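You operate a simulated robot arm through the tools that you are given. There is no shell and no other tool.

The job below is to be done with a simulated two-armed robot. You get a single attempt, and the scene is never put back.

## Task
Try the three white balls from the pocket tray on the ball gauge.
Fine: any that drop through stay in the gauge's orange tray; those that sit on top go to the green pocket tray.

The check looks at the end state, three seconds after you hand in, the way a careful person would. Anything else that was tipped, shoved, dropped, spilled or broken makes it a failure.

## Robot
Two 7-joint arms with fingered hands on one trunk that stands fixed in place. Base frame: the origin is at the foot of the trunk, x ahead of it, y to its left, z up; the work surface is at about z = 0.9. Readings come in m, degrees, newtons and seconds.
The left shoulder is at [0.044, 0.125, 1.206], the right one opposite. With the tool pointing down near the work surface each hand reaches from about 0.48 to 0.86 m from the base axis, measured 20 degrees to its own side. Payload 3.6 kg a hand.
The tool frame of a hand sits at the grasp point between the pads (the TCP): z along the fingers, y along the line on which they close. The tips reach 0.034 m beyond it. The gripper opens to 0.116 m; its body begins 0.04 m behind the TCP. The gripper is a hand of 5 fingers: y runs from the thumb to the fingers, the wrist lies at [-0.016, -0.16, -0.164] in the tool frame.
Orientation is that of the tool frame in the base frame, as a unit quaternion [x, y, z, w]. With the fingers straight down and the wrist toward the robot, the tool's x, y and z point along [0, 1, 0], [1, 0, 0] and [0, 0, -1] of the base frame.

## Interface
- The arms move only by the tool send_rows. It takes "left_moves", "right_moves" or both (then of equal length, played together; a hand with none holds still); each is a list of rows, each a list of 6 numbers: the turn, a rotation vector about the tool's x, y, z in degrees, then the shift along the tool's x, y, z in m. In form: [[ax, ay, az, x, y, z], ...]. A call has 1 to 20 rows; each row shifts and turns the commanded pose from where the row before left it, along the tool's axes as they then stand. Rows are played at 5 a second. More than 0.05 m and 8.6 degrees between two rows, and nothing of the call is played. Where a pose cannot be reached the arm comes as near as it can. A force on the tool above 40 N (or 10 N above the force at the start of the call, whichever is more), or a blocked arm, ends the call early, and 0.2 s more pass. In this call time passes only in rows, and 0.2 s behind the last. It gives the time, the measured TCP pose, the force on the tool (base axes), the opening and the grip force at its end, in the units of the frame above (readings bear some noise), with the torque about the TCP (base axes, N m) and any sound that the robot's microphone picked up.
- Cameras (640 x 400 px; columns grow to the right, rows downward): "scene" is now at [0.1242, 0.0356, 1.3778]; the picture's right is [0.38, -0.93, 0.00], its down [-0.54, -0.22, -0.81] and it looks along [0.75, 0.31, -0.58] (base axes); focal length 296 px, centre (320, 200). "left" rides on the left gripper at [-0.069, -0.134, -0.11] in its tool frame; the picture's right is [-0.77, -0.19, 0.61], its down [0.59, -0.58, 0.57] and it looks along [0.25, 0.80, 0.55] (tool axes); focal length 256 px, centre (320, 200). "right" rides on the right gripper at [0.069, -0.134, -0.11] in its tool frame; the picture's right is [-0.77, 0.19, -0.61], its down [-0.59, -0.58, 0.57] and it looks along [-0.25, 0.80, 0.55] (tool axes); focal length 256 px, centre (320, 200). There is no depth. A picture from a camera that has moved, and an enlarged one, comes with that camera's place and axes in the base frame and with its lens.
- camera(camera): a new picture of that camera. The clock stands still meanwhile.
- lift_body(by): moves the trunk up (or, below 0, down) by that many m; the arms and the scene camera ride with it, the base frame stays. It gives what a move gives, with no picture.
- curl_fingers(index, middle, ring, little, thumb_bend, thumb_turn, hand): sets how far each is bent, from 0 (flat) to 100 (curled in); at 30 the hand is open as for a grip, at 70 the pads meet at the TCP. One left out holds its place. A second passes; each finger stops where it meets its share of the squeeze, and holds until it gets a number again. It is the only way to open and close the hand. It gives what a move gives, with no picture; readings hold the bend of each and the force on index, middle, ring, little, thumb and palm. thumb_turn goes from beside the hand (0) to across from the fingers (100), as for a grip.
- pan_tilt(pan, tilt): turns the head with the scene camera to pan (to the left, within 86 degrees either way) and tilt (down, from -29 to 69), counted from straight ahead of the robot (the tilt from the chest, where the trunk bows). It gives what a move gives.
- zoom(camera, box): a new picture of the part [left, top, right, bottom] of that camera's present view, enlarged. The clock stands still meanwhile.
- close_job(): hands the job in; it is judged then, once.

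Nothing tells you positions but the pictures and the camera data. Unless the task says otherwise, let go and move clear before handing in.

The tools are called after "Request:" as name(argument=value, ...) on one line, values as JSON. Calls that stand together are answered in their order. send_rows: Moves the arms, as the interface text tells. Its arguments: {"type":"object","properties":{"left_moves":{"type":"array","items":{"type":"array","items":{"type":"number"}}},"right_moves":{"type":"array","items":{"type":"array","items":{"type":"number"}}}},"required":[]} The other tools are called the same way: lift_body (by) moves the trunk up or down; curl_fingers (index, middle, ring, little, thumb_bend, thumb_turn, hand) moves the fingers one by one; pan_tilt (pan, tilt) turns the head that bears the scene camera; camera (camera) takes a picture; zoom (camera, box) takes an enlarged picture of a part of a camera's view; close_job () hands the job in.

At the start:

```text
time_s: 0.0
left_position: [0.4038, 0.4425, 1.1759]
left_tool_rot: [0.707, 0.707, 0.0, 0.0]
left_force: [0.5, 0.4, 0.2]
left_wrist_torque: [0.02, -0.01, 0.01]
left_grip_width: 0.1157
left_gripper_force: 0.1
left_shape: jaw
left_bend: [30.0, 30.0, 30.0, 30.0, 30.0, 97.0]
left_finger forces: [0.1, 0.0, 0.1, 0.0, 0.1, 0.0]
right_position: [0.598, -0.0046, 1.214]
right_tool_rot: [0.707, 0.707, -0.001, -0.001]
right_force: [1.4, -0.6, 1.0]
right_wrist_torque: [0.0, -0.04, 0.02]
right_grip_width: 0.1162
right_gripper_force: 0.1
right_shape: jaw
right_bend: [30.0, 30.0, 30.0, 30.0, 30.0, 97.0]
right_finger forces: [0.1, 0.0, 0.0, 0.0, 0.0, 0.0]
trunk travel left (down, up): [-0.4, 0.362]
head pan, tilt (commanded): [22.3, 35.7]
```

scene: 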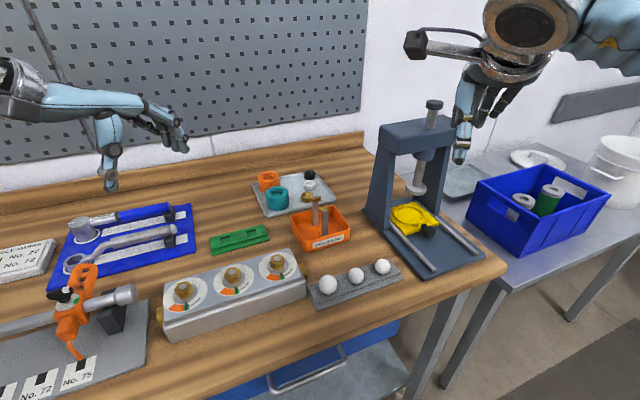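
right: 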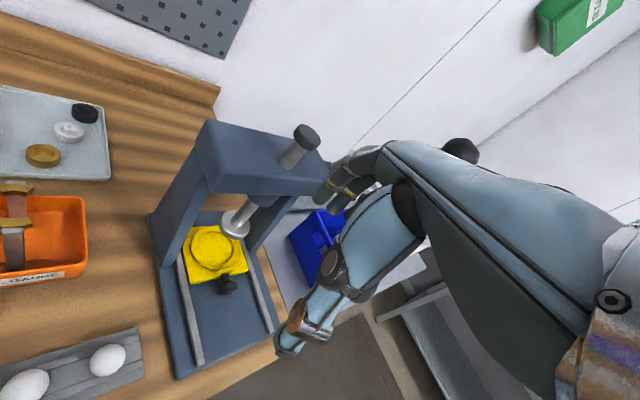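
left: 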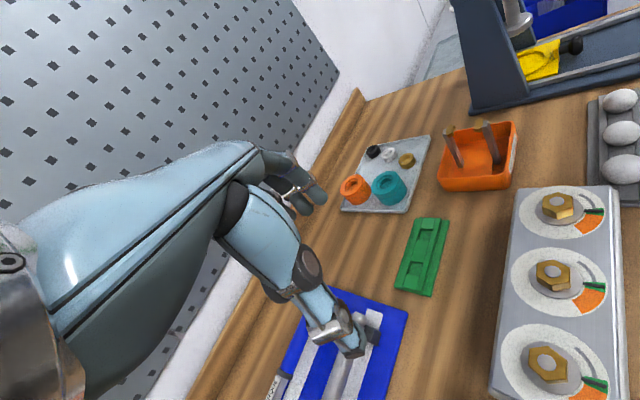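

I see three white balls in a grey pocket tray, an orange tray with the ball gauge (posts and rings) next to it, and an empty green pocket tray further left. I'll zoom in to locate these accurately.

Request:
zoom(camera="scene", box=[200, 160, 420, 310])

Request:
zoom(camera="scene", box=[280, 180, 370, 260])

Request:
zoom(camera="left", box=[340, 80, 640, 300])

```text
2.67 times, centred on (310, 235) of scene
camera zoom: at [0.1242, 0.0356, 1.3778], right [0.38, -0.93, 0.0], down [-0.54, -0.22, -0.81], along [0.75, 0.31, -0.58], focal length 788 px, centre (347, 107)
```

zoom: 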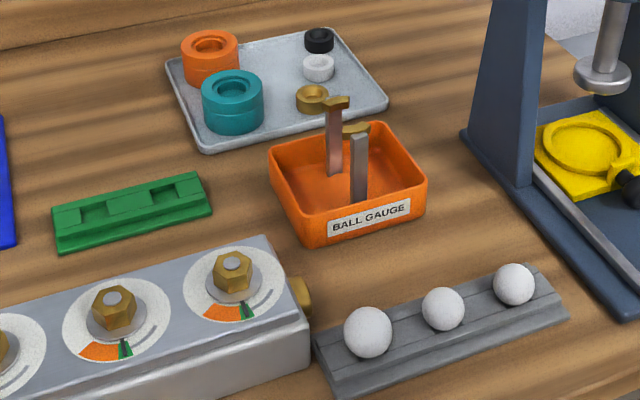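

```text
5.00 times, centred on (325, 220) of scene
camera zoom: at [0.1242, 0.0356, 1.3778], right [0.38, -0.93, 0.0], down [-0.54, -0.22, -0.81], along [0.75, 0.31, -0.58], focal length 1478 px, centre (295, 100)
```

zoom: 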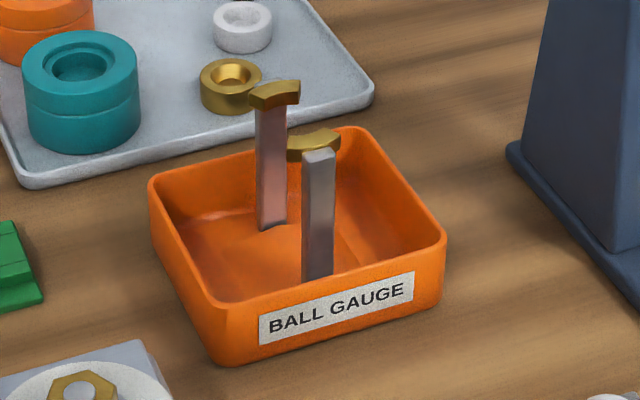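

```text
1.82 times, centred on (490, 190) of left
camera zoom: at [0.269, 0.3735, 1.2846], right [-0.19, -0.77, -0.61], down [-0.58, 0.59, -0.57], along [0.8, 0.25, -0.55], focal length 465 px, centre (11, 218)
```

zoom: 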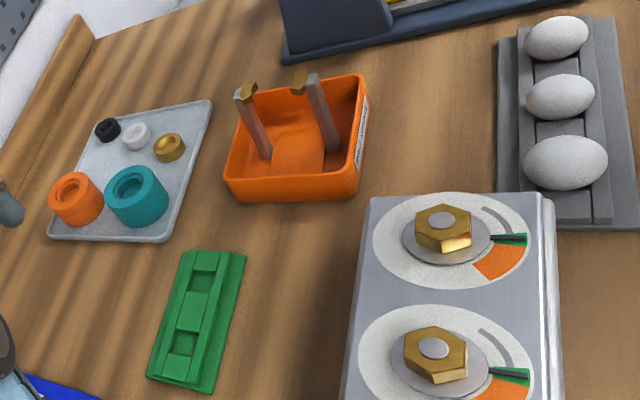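

Request:
zoom(camera="left", box=[160, 120, 400, 370])

Request:
pan_tilt(pan=35, tilt=25)

Request:
camera(camera="scene")

```text
1.60 times, centred on (280, 245) of left
camera zoom: at [0.269, 0.3735, 1.2846], right [-0.19, -0.77, -0.61], down [-0.58, 0.59, -0.57], along [0.8, 0.25, -0.55], focal length 410 px, centre (384, 128)
```

zoom: 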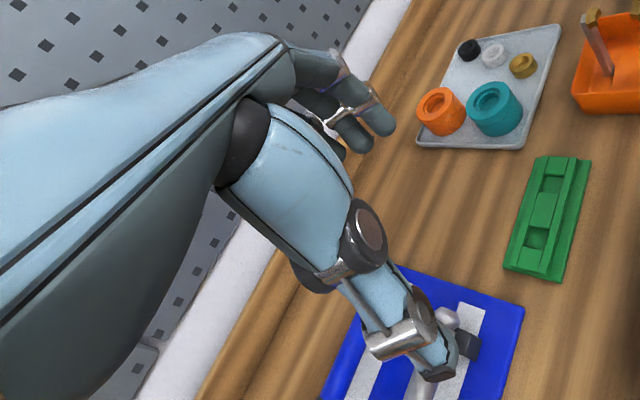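

```text
time_s: 0.8
left_position: [0.4044, 0.4422, 1.1745]
left_tool_rot: [0.707, 0.707, 0.0, 0.0]
left_force: [-0.8, 0.7, -0.2]
left_wrist_torque: [-0.02, -0.03, 0.03]
left_grip_width: 0.1161
left_gripper_force: 0.0
left_shape: jaw
left_bend: [30.0, 30.0, 30.0, 30.0, 30.0, 97.0]
left_finger forces: [0.0, 0.1, 0.0, 0.0, 0.0, 0.0]
right_position: [0.5984, -0.0045, 1.2147]
right_tool_rot: [0.707, 0.707, -0.002, -0.001]
right_force: [-0.8, -0.7, -0.6]
right_wrist_torque: [-0.01, 0.01, -0.03]
right_grip_width: 0.1158
right_gripper_force: 0.1
right_shape: jaw
right_bend: [30.0, 30.0, 30.0, 30.0, 30.0, 97.0]
right_finger forces: [0.0, 0.1, 0.0, 0.1, 0.1, 0.0]
trunk travel left (down, up): [-0.4, 0.362]
head pan, tilt (commanded): [35.0, 25.0]
```

```text
taken
camera scene: at [0.1187, 0.055, 1.3946], right [0.57, -0.82, 0.0], down [-0.35, -0.24, -0.91], along [0.74, 0.52, -0.42], focal length 296 px, centre (320, 200)
```

scene: 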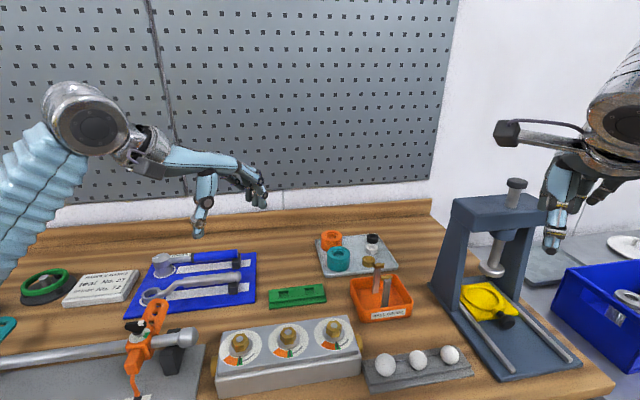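

Request:
zoom(camera="scene", box=[120, 120, 300, 250])

Request:
zoom(camera="scene", box=[250, 220, 490, 390])

```text
3.08 times, centred on (210, 185) of scene
camera zoom: at [0.1187, 0.055, 1.3946], right [0.57, -0.82, 0.0], down [-0.35, -0.24, -0.91], along [0.74, 0.52, -0.42], focal length 910 px, centre (658, 246)
```

zoom: 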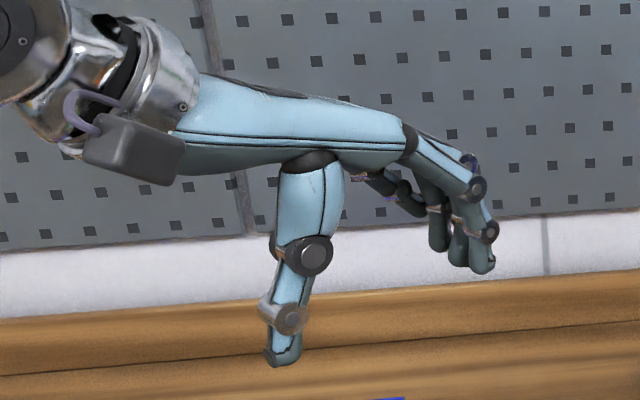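

```text
2.35 times, centred on (370, 305) of scene
camera zoom: at [0.1187, 0.055, 1.3946], right [0.57, -0.82, 0.0], down [-0.35, -0.24, -0.91], along [0.74, 0.52, -0.42], focal length 696 px, centre (202, -47)
```

zoom: 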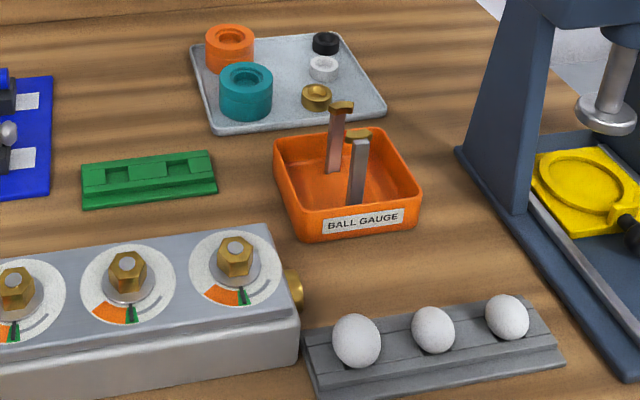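

Request:
zoom(camera="scene", box=[262, 275, 334, 315])

Request:
zoom(camera="scene", box=[355, 325, 485, 398])

Request:
zoom(camera="scene", box=[340, 250, 420, 330])

Request:
zoom(camera="left", box=[380, 200, 460, 310])

Request:
zoom(camera="left", box=[430, 110, 530, 200])

Request:
zoom(camera="left", box=[560, 70, 640, 210])

```text
8.89 times, centred on (298, 295) of scene
camera zoom: at [0.1187, 0.055, 1.3946], right [0.57, -0.82, 0.0], down [-0.35, -0.24, -0.91], along [0.74, 0.52, -0.42], focal length 2627 px, centre (516, -644)
```

zoom: 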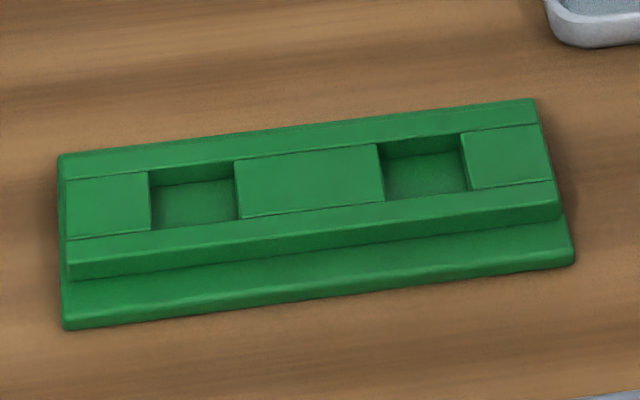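

```text
4.92 times, centred on (420, 362) of scene
camera zoom: at [0.1187, 0.055, 1.3946], right [0.57, -0.82, 0.0], down [-0.35, -0.24, -0.91], along [0.74, 0.52, -0.42], focal length 1455 px, centre (-172, -595)
```

zoom: 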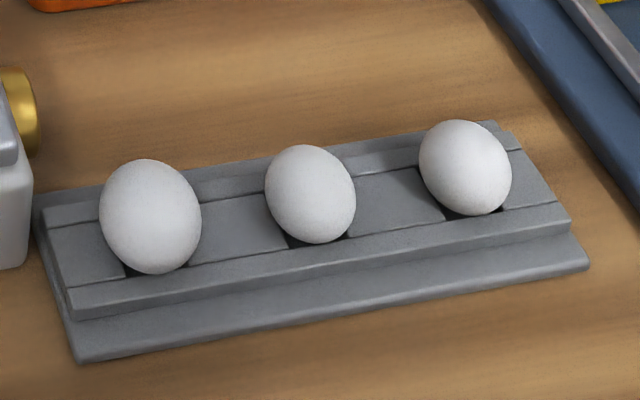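

```text
5.00 times, centred on (380, 290) of scene
camera zoom: at [0.1187, 0.055, 1.3946], right [0.57, -0.82, 0.0], down [-0.35, -0.24, -0.91], along [0.74, 0.52, -0.42], focal length 1478 px, centre (20, -250)
```

zoom: 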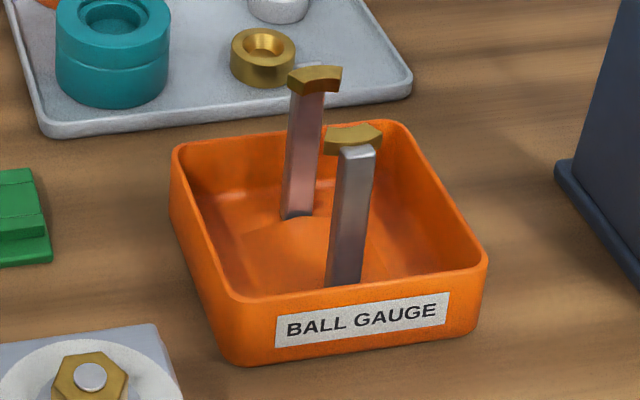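

```text
3.64 times, centred on (420, 255) of left
camera zoom: at [0.269, 0.3735, 1.2845], right [-0.19, -0.77, -0.61], down [-0.58, 0.59, -0.57], along [0.8, 0.25, -0.55], focal length 931 px, centre (-44, 0)
```

zoom: 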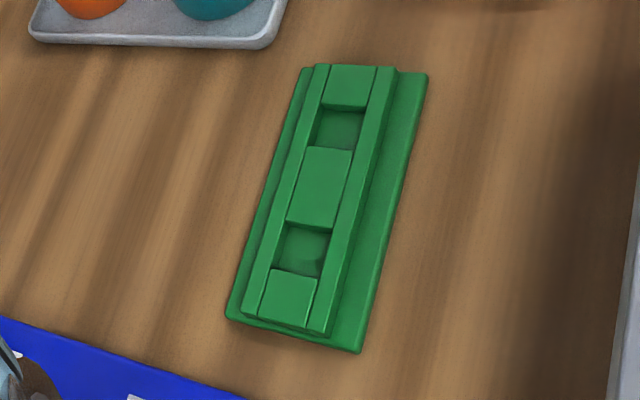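

```text
4.44 times, centred on (480, 155) of left
camera zoom: at [0.269, 0.3735, 1.2845], right [-0.19, -0.77, -0.61], down [-0.58, 0.59, -0.57], along [0.8, 0.25, -0.55], focal length 1138 px, centre (-391, 400)
```

zoom: 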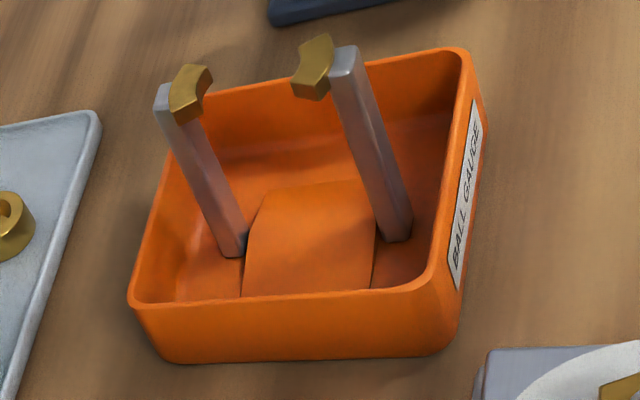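

```text
2.86 times, centred on (600, 140) of left
camera zoom: at [0.269, 0.3735, 1.2845], right [-0.19, -0.77, -0.61], down [-0.58, 0.59, -0.57], along [0.8, 0.25, -0.55], focal length 731 px, centre (-480, 371)
```

zoom: 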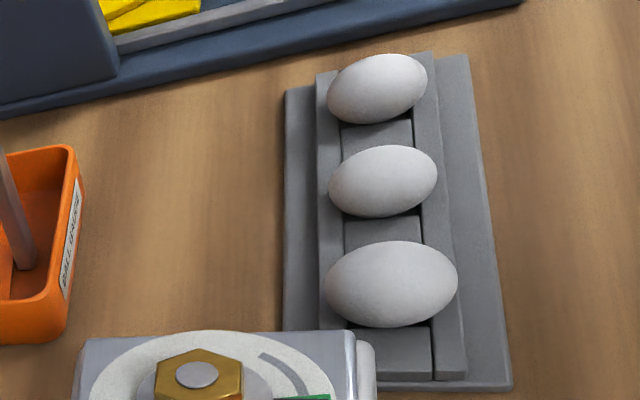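

The green tray has two pockets, and the gauge is two brass arcs on posts about 0.09 m high at about [0.607, 0.236]. I'll first test the finger shapes of the left hand in free air, watching how the fingers and thumb meet.

Request:
curl_fingers(hand="left", index=55, middle=55, ring=0, little=0, thumb_bend=55, thumb_turn=97)

Request:
pan_tilt(pan=50, tilt=22)

Request:
camera(camera="scene")

Request:
zoom(camera="left", box=[160, 120, 400, 370])

```text
time_s: 1.8
left_position: [0.4039, 0.441, 1.1743]
left_tool_rot: [0.707, 0.707, -0.001, 0.001]
left_force: [-0.4, -0.3, 0.1]
left_wrist_torque: [0.0, 0.01, 0.03]
left_grip_width: 0.0451
left_gripper_force: 0.0
left_shape: fingers
left_bend: [55.0, 55.0, 0.0, 0.0, 55.0, 98.0]
left_finger forces: [0.0, 0.1, 0.0, 0.1, 0.0, 0.0]
right_position: [0.5989, -0.0034, 1.2139]
right_tool_rot: [0.707, 0.707, 0.0, -0.001]
right_force: [0.4, 0.2, 0.9]
right_wrist_torque: [-0.01, 0.01, 0.02]
right_grip_width: 0.116
right_gripper_force: 0.1
right_shape: jaw
right_bend: [30.0, 30.0, 30.0, 30.0, 30.0, 97.0]
right_finger forces: [0.0, 0.1, 0.0, 0.0, 0.1, 0.1]
trunk travel left (down, up): [-0.4, 0.362]
head pan, tilt (commanded): [35.0, 25.0]
```

```text
time_s: 2.5
left_position: [0.4054, 0.4421, 1.1732]
left_tool_rot: [0.707, 0.708, 0.0, 0.0]
left_force: [-0.5, 0.1, 0.5]
left_wrist_torque: [0.03, 0.02, 0.02]
left_grip_width: 0.045
left_gripper_force: 0.0
left_shape: fingers
left_bend: [55.0, 55.0, 0.0, 0.0, 55.0, 98.0]
left_finger forces: [0.0, 0.1, 0.0, 0.1, 0.0, 0.0]
right_position: [0.5988, -0.0053, 1.2148]
right_tool_rot: [0.707, 0.707, -0.001, -0.001]
right_force: [0.0, -0.1, -0.3]
right_wrist_torque: [0.02, -0.03, 0.03]
right_grip_width: 0.1159
right_gripper_force: 0.0
right_shape: jaw
right_bend: [30.0, 30.0, 30.0, 30.0, 30.0, 97.0]
right_finger forces: [0.0, 0.0, 0.0, 0.0, 0.0, 0.0]
trunk travel left (down, up): [-0.4, 0.362]
head pan, tilt (commanded): [50.0, 22.0]
```

```text
taken
camera scene: at [0.1029, 0.0733, 1.3995], right [0.77, -0.64, 0.0], down [-0.24, -0.29, -0.93], along [0.6, 0.71, -0.38], focal length 296 px, centre (320, 200)
```

scene: 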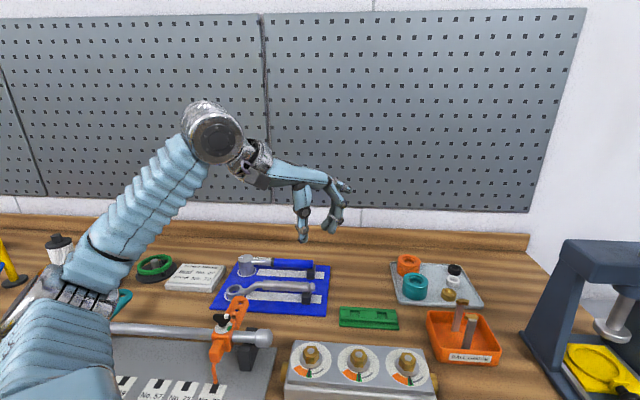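

```text
1.60 times, centred on (280, 245) of left
camera zoom: at [0.269, 0.3735, 1.2845], right [-0.19, -0.77, -0.61], down [-0.58, 0.59, -0.57], along [0.8, 0.25, -0.55], focal length 410 px, centre (384, 128)
```

zoom: 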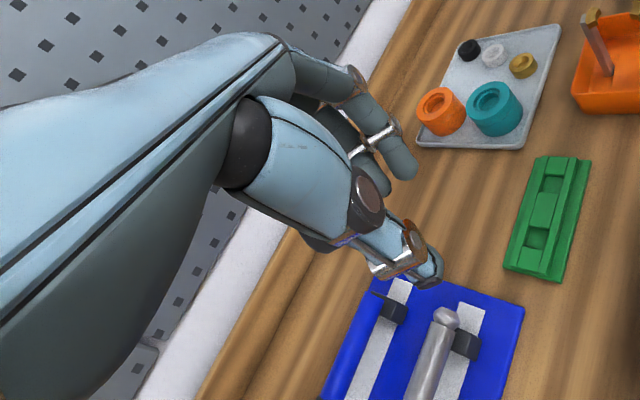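

Request:
zoom(camera="scene", box=[230, 130, 380, 260])

```text
3.08 times, centred on (305, 195) of scene
camera zoom: at [0.1029, 0.0733, 1.3995], right [0.77, -0.64, 0.0], down [-0.24, -0.29, -0.93], along [0.6, 0.71, -0.38], focal length 910 px, centre (366, 215)
```

zoom: 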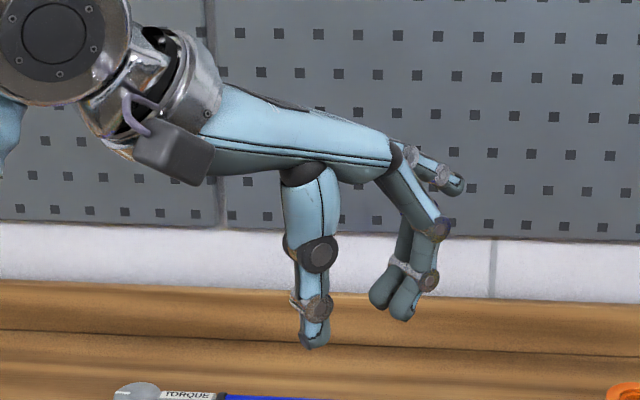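

The index and middle tips come to about ±0.010 m in tool x with the thumb centred between them, and the flat ring and little fingers stay clear above. I'll raise the trunk briefly to get a second, precise viewpoint for triangulation.

Request:
pan_tilt(pan=20, tilt=40)

Request:
zoom(camera="scene", box=[270, 120, 430, 270])

Request:
lift_body(by=0.3)

Request:
pan_tilt(pan=20, tilt=55)

Request:
camera(camera="scene")

```text
time_s: 3.5
left_position: [0.4046, 0.4422, 1.1744]
left_tool_rot: [0.707, 0.707, 0.0, 0.0]
left_force: [0.4, 0.9, -0.3]
left_wrist_torque: [0.01, 0.0, 0.01]
left_grip_width: 0.0452
left_gripper_force: 0.1
left_shape: fingers
left_bend: [55.0, 55.0, 0.0, 0.0, 55.0, 98.0]
left_finger forces: [0.0, 0.0, 0.0, 0.1, 0.1, 0.1]
right_position: [0.5986, -0.0039, 1.2148]
right_tool_rot: [0.707, 0.707, -0.001, 0.001]
right_force: [0.5, -0.3, 0.6]
right_wrist_torque: [-0.02, -0.01, -0.05]
right_grip_width: 0.1159
right_gripper_force: 0.0
right_shape: jaw
right_bend: [30.0, 30.0, 30.0, 30.0, 30.0, 97.0]
right_finger forces: [0.1, 0.0, 0.0, 0.1, 0.0, 0.1]
trunk travel left (down, up): [-0.4, 0.362]
head pan, tilt (commanded): [20.0, 40.0]
```

```text
2.67 times, centred on (350, 195) of scene
camera zoom: at [0.123, 0.0314, 1.3714], right [0.34, -0.94, 0.0], down [-0.6, -0.22, -0.77], along [0.72, 0.26, -0.64], focal length 788 px, centre (240, 213)
```

zoom: 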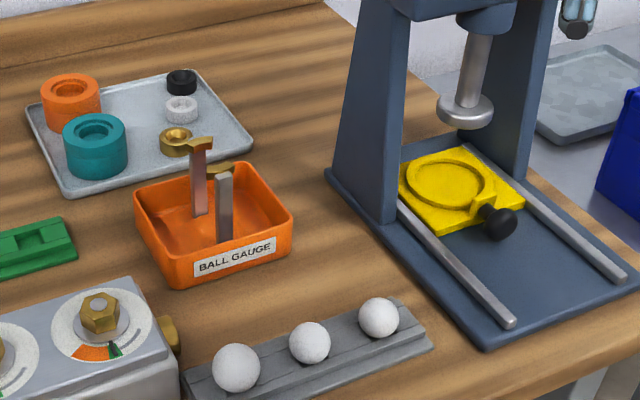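

```text
time_s: 6.5
left_position: [0.4046, 0.4411, 1.4743]
left_tool_rot: [0.707, 0.707, -0.001, -0.001]
left_force: [-0.4, -1.0, 0.3]
left_wrist_torque: [-0.01, 0.0, 0.0]
left_grip_width: 0.0458
left_gripper_force: 0.1
left_shape: fingers
left_bend: [55.0, 55.0, 0.0, 0.0, 55.0, 98.0]
left_finger forces: [0.0, 0.1, 0.1, 0.0, 0.1, 0.0]
right_position: [0.5987, -0.0049, 1.5138]
right_tool_rot: [0.707, 0.707, 0.0, 0.0]
right_force: [0.1, -0.2, 0.3]
right_wrist_torque: [0.01, -0.01, 0.02]
right_grip_width: 0.116
right_gripper_force: 0.1
right_shape: jaw
right_bend: [30.0, 30.0, 30.0, 30.0, 30.0, 97.0]
right_finger forces: [0.0, 0.0, 0.0, 0.0, 0.1, 0.1]
trunk travel left (down, up): [-0.7, 0.062]
head pan, tilt (commanded): [20.0, 40.0]
```

```text
time_s: 7.2
left_position: [0.4046, 0.4413, 1.475]
left_tool_rot: [0.707, 0.707, 0.0, 0.0]
left_force: [0.3, 0.3, 0.4]
left_wrist_torque: [0.03, 0.02, 0.03]
left_grip_width: 0.0452
left_gripper_force: 0.1
left_shape: fingers
left_bend: [55.0, 55.0, 0.0, 0.0, 55.0, 98.0]
left_finger forces: [0.0, 0.0, 0.0, 0.0, 0.1, 0.0]
right_position: [0.5992, -0.0045, 1.5136]
right_tool_rot: [0.707, 0.707, 0.0, -0.001]
right_force: [0.0, 0.1, -0.6]
right_wrist_torque: [-0.01, 0.01, 0.02]
right_grip_width: 0.1161
right_gripper_force: 0.1
right_shape: jaw
right_bend: [30.0, 30.0, 30.0, 30.0, 30.0, 97.0]
right_finger forces: [0.1, 0.0, 0.1, 0.0, 0.0, 0.0]
trunk travel left (down, up): [-0.7, 0.062]
head pan, tilt (commanded): [20.0, 55.0]
```

```text
taken
camera scene: at [0.0794, 0.027, 1.652], right [0.34, -0.94, 0.0], down [-0.77, -0.28, -0.57], along [0.54, 0.2, -0.82], focal length 296 px, centre (320, 200)
```

scene: 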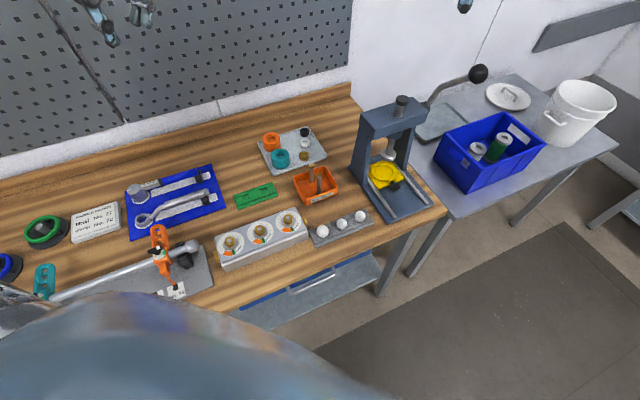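

Request:
zoom(camera="scene", box=[280, 150, 352, 210])

Request:
zoom(camera="scene", box=[300, 200, 384, 255])

Request:
zoom(camera="scene", box=[225, 170, 289, 220])

Request:
lift_body(by=-0.3)

Request:
pan_tilt(pan=30, tilt=40)

Request:
camera(camera="scene")

```text
6.67 times, centred on (316, 180) of scene
camera zoom: at [0.0794, 0.027, 1.652], right [0.34, -0.94, 0.0], down [-0.77, -0.28, -0.57], along [0.54, 0.2, -0.82], focal length 1971 px, centre (347, 333)
```

zoom: 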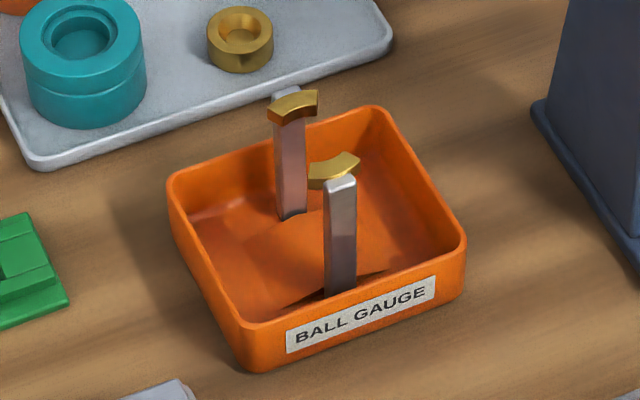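

```text
7.27 times, centred on (342, 228) of scene
camera zoom: at [0.0794, 0.027, 1.652], right [0.34, -0.94, 0.0], down [-0.77, -0.28, -0.57], along [0.54, 0.2, -0.82], focal length 2150 px, centre (160, 0)
```

zoom: 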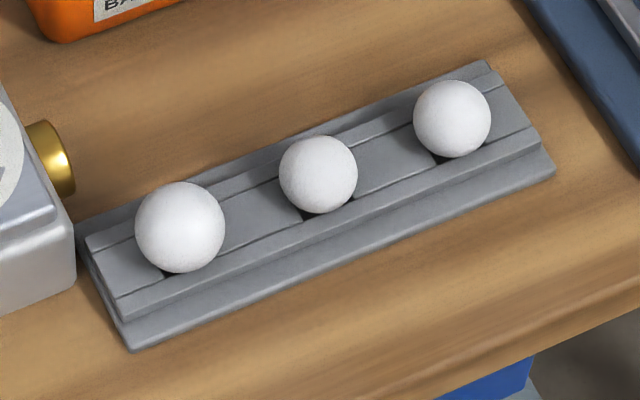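

```text
8.00 times, centred on (257, 195) of scene
camera zoom: at [0.0794, 0.027, 1.652], right [0.34, -0.94, 0.0], down [-0.77, -0.28, -0.57], along [0.54, 0.2, -0.82], focal length 2365 px, centre (824, 240)
```

zoom: 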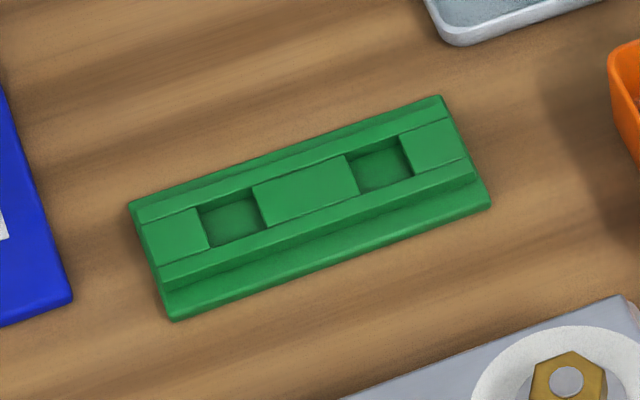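

```text
time_s: 10.2
left_position: [0.4038, 0.4414, 1.175]
left_tool_rot: [0.707, 0.707, 0.001, 0.0]
left_force: [0.1, 0.1, 0.2]
left_wrist_torque: [-0.01, 0.03, 0.0]
left_grip_width: 0.0452
left_gripper_force: 0.1
left_shape: fingers
left_bend: [55.0, 55.0, 0.0, 0.0, 55.0, 98.0]
left_finger forces: [0.0, 0.0, 0.1, 0.1, 0.1, 0.0]
right_position: [0.5995, -0.0047, 1.2158]
right_tool_rot: [0.707, 0.707, 0.0, 0.0]
right_force: [0.1, 1.0, -0.3]
right_wrist_torque: [-0.02, -0.01, -0.01]
right_grip_width: 0.1159
right_gripper_force: 0.1
right_shape: jaw
right_bend: [30.0, 30.0, 30.0, 30.0, 30.0, 97.0]
right_finger forces: [0.1, 0.0, 0.0, 0.0, 0.0, 0.1]
trunk travel left (down, up): [-0.4, 0.362]
head pan, tilt (commanded): [20.0, 55.0]
```

```text
time_s: 11.0
left_position: [0.4047, 0.4413, 1.1746]
left_tool_rot: [0.707, 0.707, 0.0, -0.001]
left_force: [1.1, -0.2, 0.4]
left_wrist_torque: [0.0, 0.0, -0.01]
left_grip_width: 0.0452
left_gripper_force: 0.1
left_shape: fingers
left_bend: [55.0, 55.0, 0.0, 0.0, 55.0, 98.0]
left_finger forces: [0.0, 0.1, 0.0, 0.0, 0.1, 0.1]
right_position: [0.5981, -0.0046, 1.2144]
right_tool_rot: [0.707, 0.707, -0.001, -0.001]
right_force: [-1.2, 0.3, 0.3]
right_wrist_torque: [0.03, -0.01, 0.03]
right_grip_width: 0.116
right_gripper_force: 0.1
right_shape: jaw
right_bend: [30.0, 30.0, 30.0, 30.0, 30.0, 97.0]
right_finger forces: [0.2, 0.0, 0.0, 0.0, 0.1, 0.0]
trunk travel left (down, up): [-0.4, 0.362]
head pan, tilt (commanded): [30.0, 40.0]
```

```text
taken
camera scene: at [0.1168, 0.0447, 1.3713], right [0.5, -0.87, 0.0], down [-0.56, -0.32, -0.77], along [0.66, 0.38, -0.64], focal length 296 px, centre (320, 200)
```

scene: 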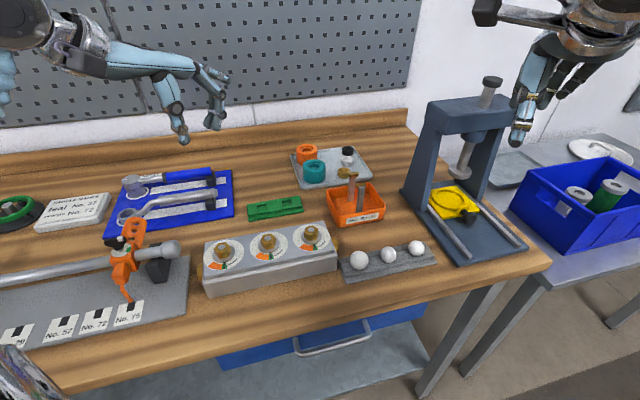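

Triangulating, I take the balls to be at [0.459, 0.157], [0.500, 0.115] and [0.5415, 0.0725] with centres at z≈0.927. The gauge arcs are near [0.607, 0.236] with their tops at z≈0.99, and the green pockets are near [0.49, 0.42]. The right hand hangs close to where the left must work, so I'll move it up and to the right first.

Request:
send_rows(right_moves=[[0, 0, 0, 0, 0, -0.03], [0, 0, 0, 0, 0, -0.04], [0, 0, 0, 0, 0, -0.04], [0, 0, 0, -0.03, -0.02, 0], [0, 0, 0, -0.04, -0.025, 0], [0, 0, 0, -0.04, -0.025, 0], [0, 0, 0, -0.04, -0.025, 0], [0, 0, 0, -0.04, -0.02, 0], [0, 0, 0, -0.03, 0, 0]])

Request:
zoom(camera="scene", box=[300, 180, 460, 290])

```text
time_s: 13.0
left_position: [0.4042, 0.4406, 1.1748]
left_tool_rot: [0.708, 0.706, -0.001, 0.0]
left_force: [-0.2, -0.4, 0.7]
left_wrist_torque: [-0.01, -0.01, -0.04]
left_grip_width: 0.0451
left_gripper_force: 0.1
left_shape: fingers
left_bend: [55.0, 55.0, 0.0, 0.0, 55.0, 98.0]
left_finger forces: [0.1, 0.0, 0.0, 0.1, 0.0, 0.1]
right_position: [0.4839, -0.2236, 1.3246]
right_tool_rot: [0.707, 0.707, -0.001, 0.0]
right_force: [0.4, -0.4, -0.2]
right_wrist_torque: [0.04, -0.03, 0.04]
right_grip_width: 0.1161
right_gripper_force: 0.1
right_shape: jaw
right_bend: [30.0, 30.0, 30.0, 30.0, 30.0, 97.0]
right_finger forces: [0.0, 0.0, 0.0, 0.0, 0.0, 0.0]
trunk travel left (down, up): [-0.4, 0.362]
head pan, tilt (commanded): [30.0, 40.0]
```

```text
3.64 times, centred on (380, 235) of scene
camera zoom: at [0.1166, 0.0436, 1.3714], right [0.5, -0.87, 0.0], down [-0.56, -0.32, -0.77], along [0.66, 0.38, -0.64], focal length 1075 px, centre (102, 73)
```

zoom: 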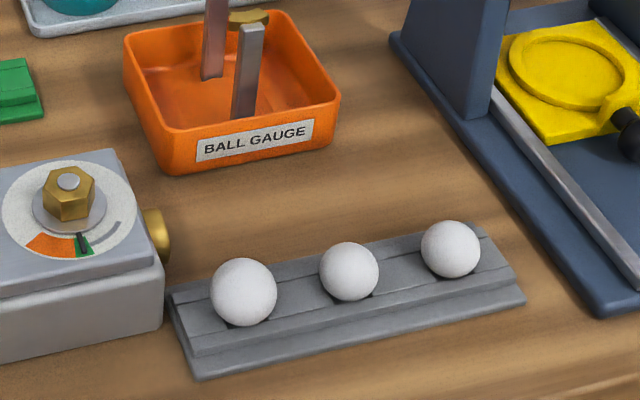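

The right hand is clear at [0.484, -0.224, 1.325]. Next I open the left tripod slightly and bring it to a hover above the rightmost ball (ball 3), keeping the pointing-down orientation.

Request:
curl_fingers(hand="left", index=48, middle=48, thumb_bend=48)

Request:
send_rows(left_moves=[[0, 0, 0, -0.02, 0.008, 0.003], [0, 0, 0, -0.04, 0.015, 0.006], [0, 0, 0, -0.042, 0.0155, 0.006], [0, 0, 0, -0.042, 0.0155, 0.006], [0, 0, 0, -0.042, 0.0155, 0.006], [0, 0, 0, -0.042, 0.0155, 0.006], [0, 0, 0, -0.042, 0.0155, 0.006], [0, 0, 0, -0.042, 0.0155, 0.006], [0, 0, 0, -0.035, 0.0195, 0.006], [0, 0, 0, -0.02, 0.0115, 0.004]])

Request:
camera(camera="left")

Request:
camera(camera="scene")

```text
time_s: 14.0
left_position: [0.4027, 0.4408, 1.1746]
left_tool_rot: [0.707, 0.707, 0.0, 0.0]
left_force: [0.2, 0.7, -0.4]
left_wrist_torque: [0.02, 0.03, 0.0]
left_grip_width: 0.0648
left_gripper_force: 0.1
left_shape: fingers
left_bend: [48.0, 48.0, 0.0, 0.0, 48.0, 97.0]
left_finger forces: [0.0, 0.1, 0.0, 0.0, 0.1, 0.1]
right_position: [0.4847, -0.2218, 1.3248]
right_tool_rot: [0.707, 0.707, 0.0, 0.0]
right_force: [-0.3, 0.2, 0.3]
right_wrist_torque: [-0.01, 0.0, 0.0]
right_grip_width: 0.1158
right_gripper_force: 0.0
right_shape: jaw
right_bend: [30.0, 30.0, 30.0, 30.0, 30.0, 97.0]
right_finger forces: [0.1, 0.0, 0.1, 0.0, 0.0, 0.1]
trunk travel left (down, up): [-0.4, 0.362]
head pan, tilt (commanded): [30.0, 40.0]
```

```text
time_s: 16.2
left_position: [0.5482, 0.0725, 1.1184]
left_tool_rot: [0.706, 0.708, 0.0, 0.0]
left_force: [-1.1, 2.1, -1.0]
left_wrist_torque: [-0.03, 0.0, 0.23]
left_grip_width: 0.065
left_gripper_force: 0.9
left_shape: fingers
left_bend: [48.0, 48.0, 0.0, 0.0, 48.0, 97.0]
left_finger forces: [0.0, 0.0, 1.9, 0.0, 0.1, 0.1]
right_position: [0.484, -0.222, 1.324]
right_tool_rot: [0.706, 0.708, 0.0, 0.0]
right_force: [0.1, 0.4, 0.3]
right_wrist_torque: [-0.02, 0.0, 0.02]
right_grip_width: 0.116
right_gripper_force: 0.0
right_shape: jaw
right_bend: [30.0, 30.0, 30.0, 30.0, 30.0, 97.0]
right_finger forces: [0.0, 0.1, 0.0, 0.0, 0.0, 0.1]
trunk travel left (down, up): [-0.4, 0.362]
head pan, tilt (commanded): [30.0, 40.0]
```

```text
taken
camera left: at [0.4136, 0.004, 1.2282], right [-0.19, -0.77, -0.61], down [-0.58, 0.59, -0.56], along [0.79, 0.25, -0.55], focal length 256 px, centre (320, 200)
```

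left: 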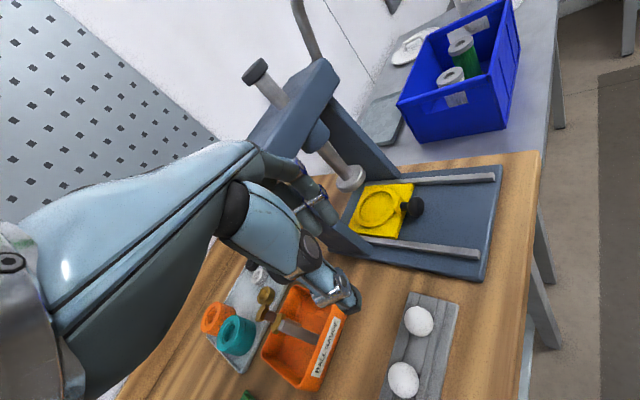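

```text
taken
camera scene: at [0.1161, 0.0443, 1.3714], right [0.5, -0.87, 0.0], down [-0.56, -0.32, -0.77], along [0.66, 0.38, -0.64], focal length 296 px, centre (320, 200)
```

scene: 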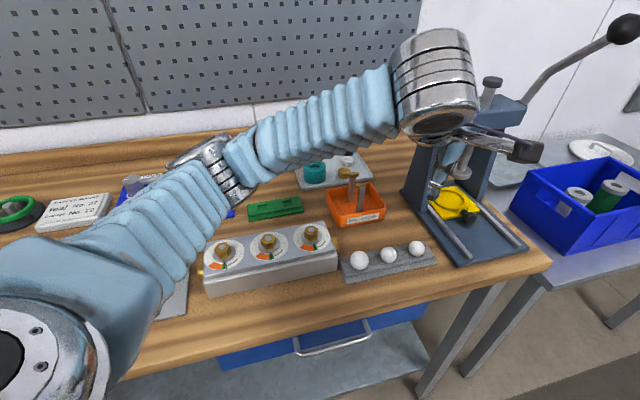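

The ring finger registers 1.9 N: the flat fingers are touching the press frame. I'll back straight off the way I came, then check that the press hasn't moved.

Request:
send_rows(left_moves=[[0, 0, 0, 0.02, -0.0115, -0.004], [0, 0, 0, 0.035, -0.0195, -0.006], [0, 0, 0, 0.03, -0.03, -0.006]])

Request:
camera(camera="left")

Request:
camera(camera="scene")

```text
time_s: 17.0
left_position: [0.4897, 0.1591, 1.1335]
left_tool_rot: [0.707, 0.707, 0.0, 0.0]
left_force: [-0.2, 0.0, 0.4]
left_wrist_torque: [-0.01, -0.04, 0.0]
left_grip_width: 0.0651
left_gripper_force: 0.1
left_shape: fingers
left_bend: [48.0, 48.0, 0.0, 0.0, 48.0, 97.0]
left_finger forces: [0.1, 0.0, 0.0, 0.0, 0.0, 0.0]
right_position: [0.4856, -0.2212, 1.3247]
right_tool_rot: [0.707, 0.708, 0.0, 0.001]
right_force: [0.7, 0.2, 0.3]
right_wrist_torque: [-0.04, 0.01, -0.01]
right_grip_width: 0.116
right_gripper_force: 0.0
right_shape: jaw
right_bend: [30.0, 30.0, 30.0, 30.0, 30.0, 97.0]
right_finger forces: [0.0, 0.0, 0.0, 0.0, 0.0, 0.0]
trunk travel left (down, up): [-0.4, 0.362]
head pan, tilt (commanded): [30.0, 40.0]
```

```text
taken
camera left: at [0.3538, 0.0904, 1.2434], right [-0.19, -0.77, -0.61], down [-0.58, 0.59, -0.57], along [0.8, 0.25, -0.55], focal length 256 px, centre (320, 200)
```

left: 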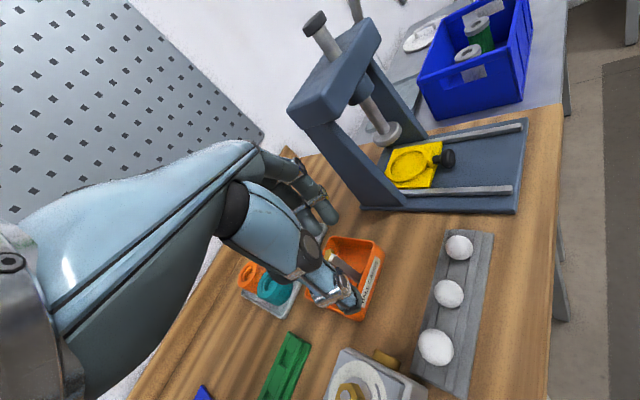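

```text
taken
camera scene: at [0.1159, 0.0451, 1.3714], right [0.5, -0.87, 0.0], down [-0.56, -0.32, -0.77], along [0.66, 0.38, -0.64], focal length 296 px, centre (320, 200)
```

scene: 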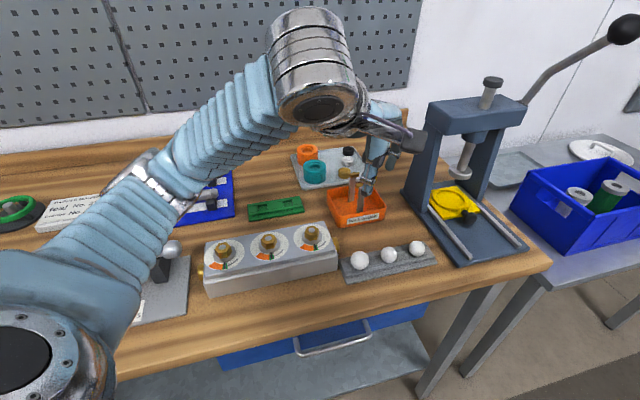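

Request:
zoom(camera="scene", box=[300, 180, 460, 290])

Request:
curl_fingers(hand="left", ring=100, little=100)

Request:
camera(camera="left")

Request:
camera(camera="scene")

Request:
zoom(camera="scene", box=[320, 80, 440, 220])

```text
3.64 times, centred on (380, 235) of scene
camera zoom: at [0.1159, 0.0451, 1.3714], right [0.5, -0.87, 0.0], down [-0.56, -0.32, -0.77], along [0.66, 0.38, -0.64], focal length 1075 px, centre (102, 73)
```

zoom: 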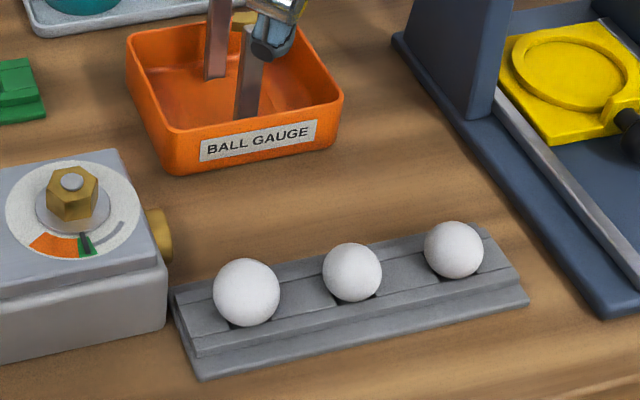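

```text
time_s: 18.0
left_position: [0.4902, 0.1569, 1.1323]
left_tool_rot: [0.707, 0.707, 0.0, 0.0]
left_force: [-0.6, 0.8, 0.0]
left_wrist_torque: [0.03, -0.03, 0.02]
left_grip_width: 0.065
left_gripper_force: 0.1
left_shape: fingers
left_bend: [48.0, 48.0, 100.0, 97.0, 48.0, 97.0]
left_finger forces: [0.1, 0.0, 0.0, 0.0, 0.0, 0.1]
right_position: [0.486, -0.2222, 1.3253]
right_tool_rot: [0.707, 0.707, -0.001, -0.001]
right_force: [0.1, -1.1, -0.5]
right_wrist_torque: [0.01, 0.02, 0.01]
right_grip_width: 0.1157
right_gripper_force: 0.0
right_shape: jaw
right_bend: [30.0, 30.0, 30.0, 30.0, 30.0, 97.0]
right_finger forces: [0.0, 0.0, 0.0, 0.1, 0.1, 0.0]
trunk travel left (down, up): [-0.4, 0.362]
head pan, tilt (commanded): [30.0, 40.0]
```

```text
taken
camera left: at [0.3549, 0.0891, 1.2432], right [-0.19, -0.77, -0.61], down [-0.58, 0.59, -0.57], along [0.8, 0.25, -0.55], focal length 256 px, centre (320, 200)
```

left: 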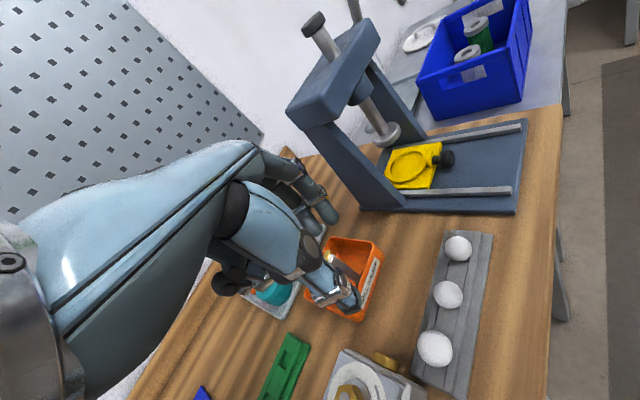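

```text
taken
camera scene: at [0.1167, 0.0441, 1.3714], right [0.5, -0.87, 0.0], down [-0.56, -0.32, -0.77], along [0.66, 0.38, -0.64], focal length 296 px, centre (320, 200)
```

scene: 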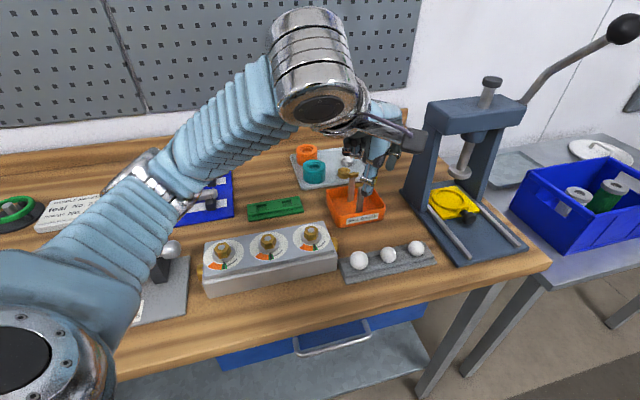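

```text
2.86 times, centred on (380, 150) of scene
camera zoom: at [0.1167, 0.0441, 1.3714], right [0.5, -0.87, 0.0], down [-0.56, -0.32, -0.77], along [0.66, 0.38, -0.64], focal length 844 px, centre (149, 343)
```

zoom: 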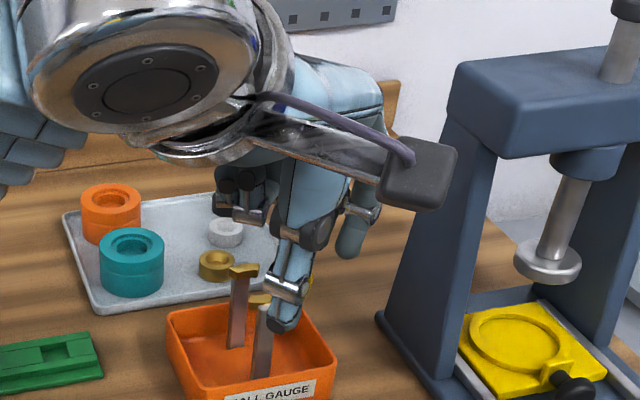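

The press and everything else look unmoved, and the curled ring and little fingers tuck up out of the way. Next I come in low over ball 3 with this hand shape, staying clear of the press head.

Request:
send_rows(left_moves=[[0, 0, 0, -0.028, 0.004, 0.03], [0, 0, 0, -0.028, 0.004, 0.035], [0, 0, 0, -0.028, 0.008, 0.035], [0, 0, 0, 0, 0.02, 0], [0, 0, 0, 0, 0.0155, 0]])

Request:
camera(camera="left")

Request:
camera(camera="scene")

Request:
camera(camera="right")

```text
time_s: 19.2
left_position: [0.5418, 0.0746, 1.0355]
left_tool_rot: [0.707, 0.708, 0.0, 0.0]
left_force: [-0.2, 0.1, 0.3]
left_wrist_torque: [0.02, -0.02, 0.0]
left_grip_width: 0.0649
left_gripper_force: 0.1
left_shape: fingers
left_bend: [48.0, 48.0, 100.0, 100.0, 48.0, 97.0]
left_finger forces: [0.0, 0.1, 0.1, 0.1, 0.0, 0.0]
right_position: [0.4857, -0.2228, 1.3254]
right_tool_rot: [0.707, 0.707, -0.001, 0.0]
right_force: [0.1, -0.2, 0.1]
right_wrist_torque: [0.07, 0.01, 0.01]
right_grip_width: 0.1157
right_gripper_force: 0.0
right_shape: jaw
right_bend: [30.0, 30.0, 30.0, 30.0, 30.0, 97.0]
right_finger forces: [0.0, 0.0, 0.0, 0.1, 0.1, 0.0]
trunk travel left (down, up): [-0.4, 0.362]
head pan, tilt (commanded): [30.0, 40.0]
```

```text
taken
camera left: at [0.4065, 0.0057, 1.1453], right [-0.19, -0.77, -0.61], down [-0.58, 0.59, -0.56], along [0.8, 0.25, -0.55], focal length 256 px, centre (320, 200)
```

left: 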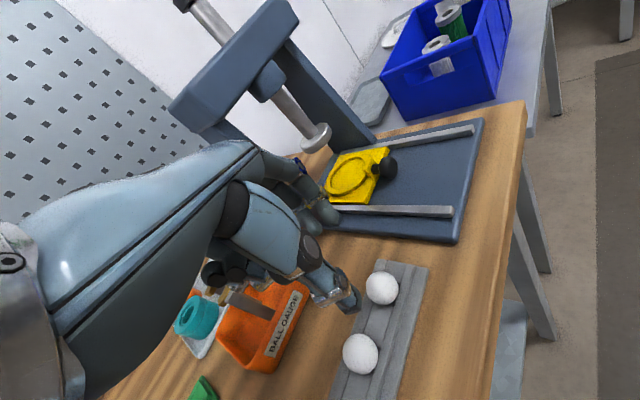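

```text
taken
camera scene: at [0.117, 0.0436, 1.3714], right [0.5, -0.87, 0.0], down [-0.56, -0.32, -0.77], along [0.66, 0.38, -0.64], focal length 296 px, centre (320, 200)
```

scene: 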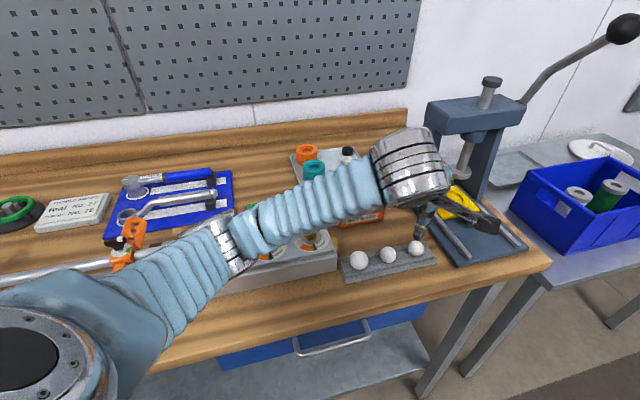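

```text
taken
camera right: at [0.3515, -0.1533, 1.4343], right [0.19, -0.77, 0.61], down [-0.58, -0.59, -0.56], along [0.79, -0.25, -0.56], focal length 256 px, centre (320, 200)
```

right: 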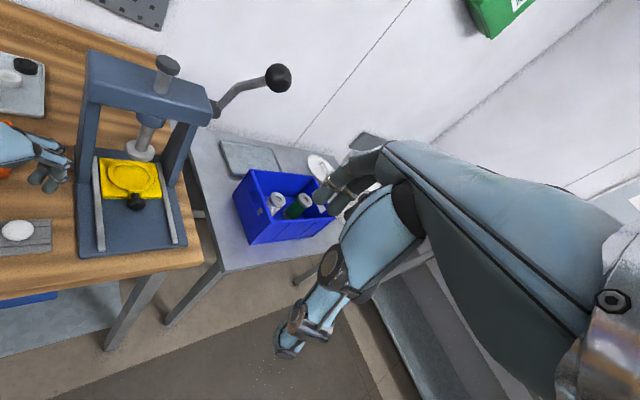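

The right wrist camera can give me a side view of the work, so I'll swing the right hand in yaw by 40° where it stands.

Request:
send_rows(right_moves=[[0, 0, -8, 0, 0, 0], [0, 0, -8, 0, 0, 0], [0, 0, -8, 0, 0, 0], [0, 0, -8, 0, 0, 0], [0, 0, -8, 0, 0, 0]])

Request:
camera(camera="right")

Request:
zoom(camera="left", box=[300, 230, 440, 380])

Request:
zoom(camera="scene", box=[340, 180, 500, 290])

```text
time_s: 20.4
left_position: [0.5418, 0.0741, 1.0356]
left_tool_rot: [0.707, 0.707, 0.0, 0.0]
left_force: [0.7, -0.3, -0.1]
left_wrist_torque: [0.01, -0.03, -0.02]
left_grip_width: 0.0649
left_gripper_force: 0.1
left_shape: fingers
left_bend: [48.0, 48.0, 100.0, 100.0, 48.0, 97.0]
left_finger forces: [0.0, 0.0, 0.1, 0.0, 0.1, 0.0]
right_position: [0.4852, -0.2252, 1.3239]
right_tool_rot: [0.453, 0.891, 0.0, 0.0]
right_force: [-0.6, -0.6, 0.6]
right_wrist_torque: [0.0, 0.0, 0.0]
right_grip_width: 0.1159
right_gripper_force: 0.0
right_shape: jaw
right_bend: [30.0, 30.0, 30.0, 30.0, 30.0, 97.0]
right_finger forces: [0.0, 0.1, 0.0, 0.0, 0.0, 0.1]
right hand out of reach, approached as far as the arm can: row 5
trunk travel left (down, up): [-0.4, 0.362]
head pan, tilt (commanded): [30.0, 40.0]
```

```text
taken
camera right: at [0.3354, -0.2466, 1.4342], right [0.6, -0.51, 0.61], down [-0.12, -0.82, -0.57], along [0.79, 0.27, -0.55], focal length 256 px, centre (320, 200)
```

right: 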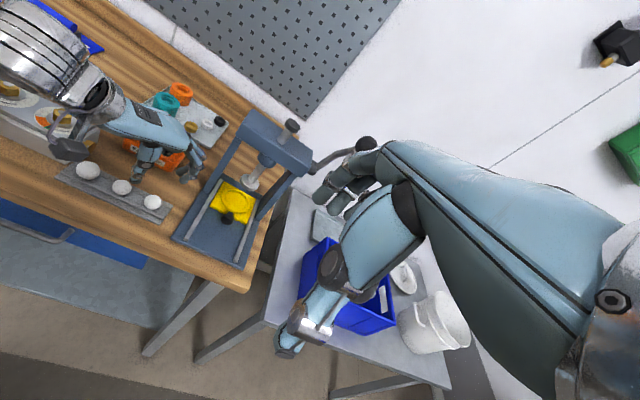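

```text
2.67 times, centred on (370, 305) of left
camera zoom: at [0.4061, 0.0061, 1.1455], right [-0.19, -0.77, -0.61], down [-0.58, 0.59, -0.57], along [0.8, 0.25, -0.55], focal length 683 px, centre (187, -80)
```

zoom: 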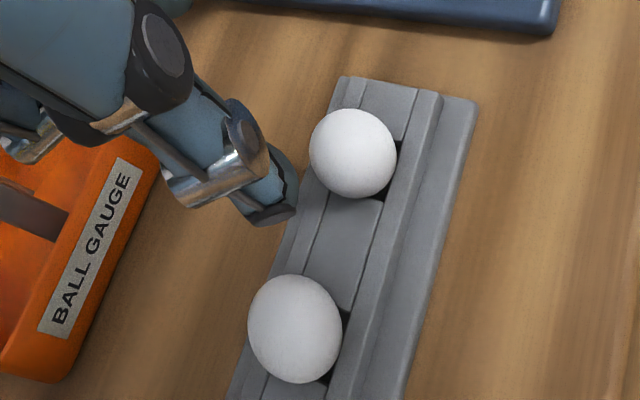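

```text
3.64 times, centred on (420, 235) of scene
camera zoom: at [0.1167, 0.044, 1.3714], right [0.5, -0.87, 0.0], down [-0.56, -0.32, -0.77], along [0.66, 0.38, -0.64], focal length 1075 px, centre (-44, 73)
```

zoom: 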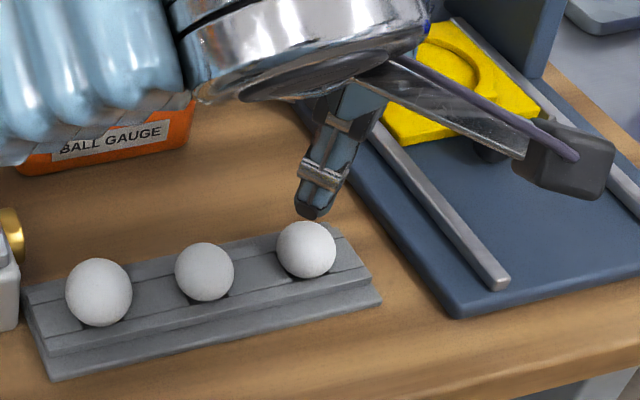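

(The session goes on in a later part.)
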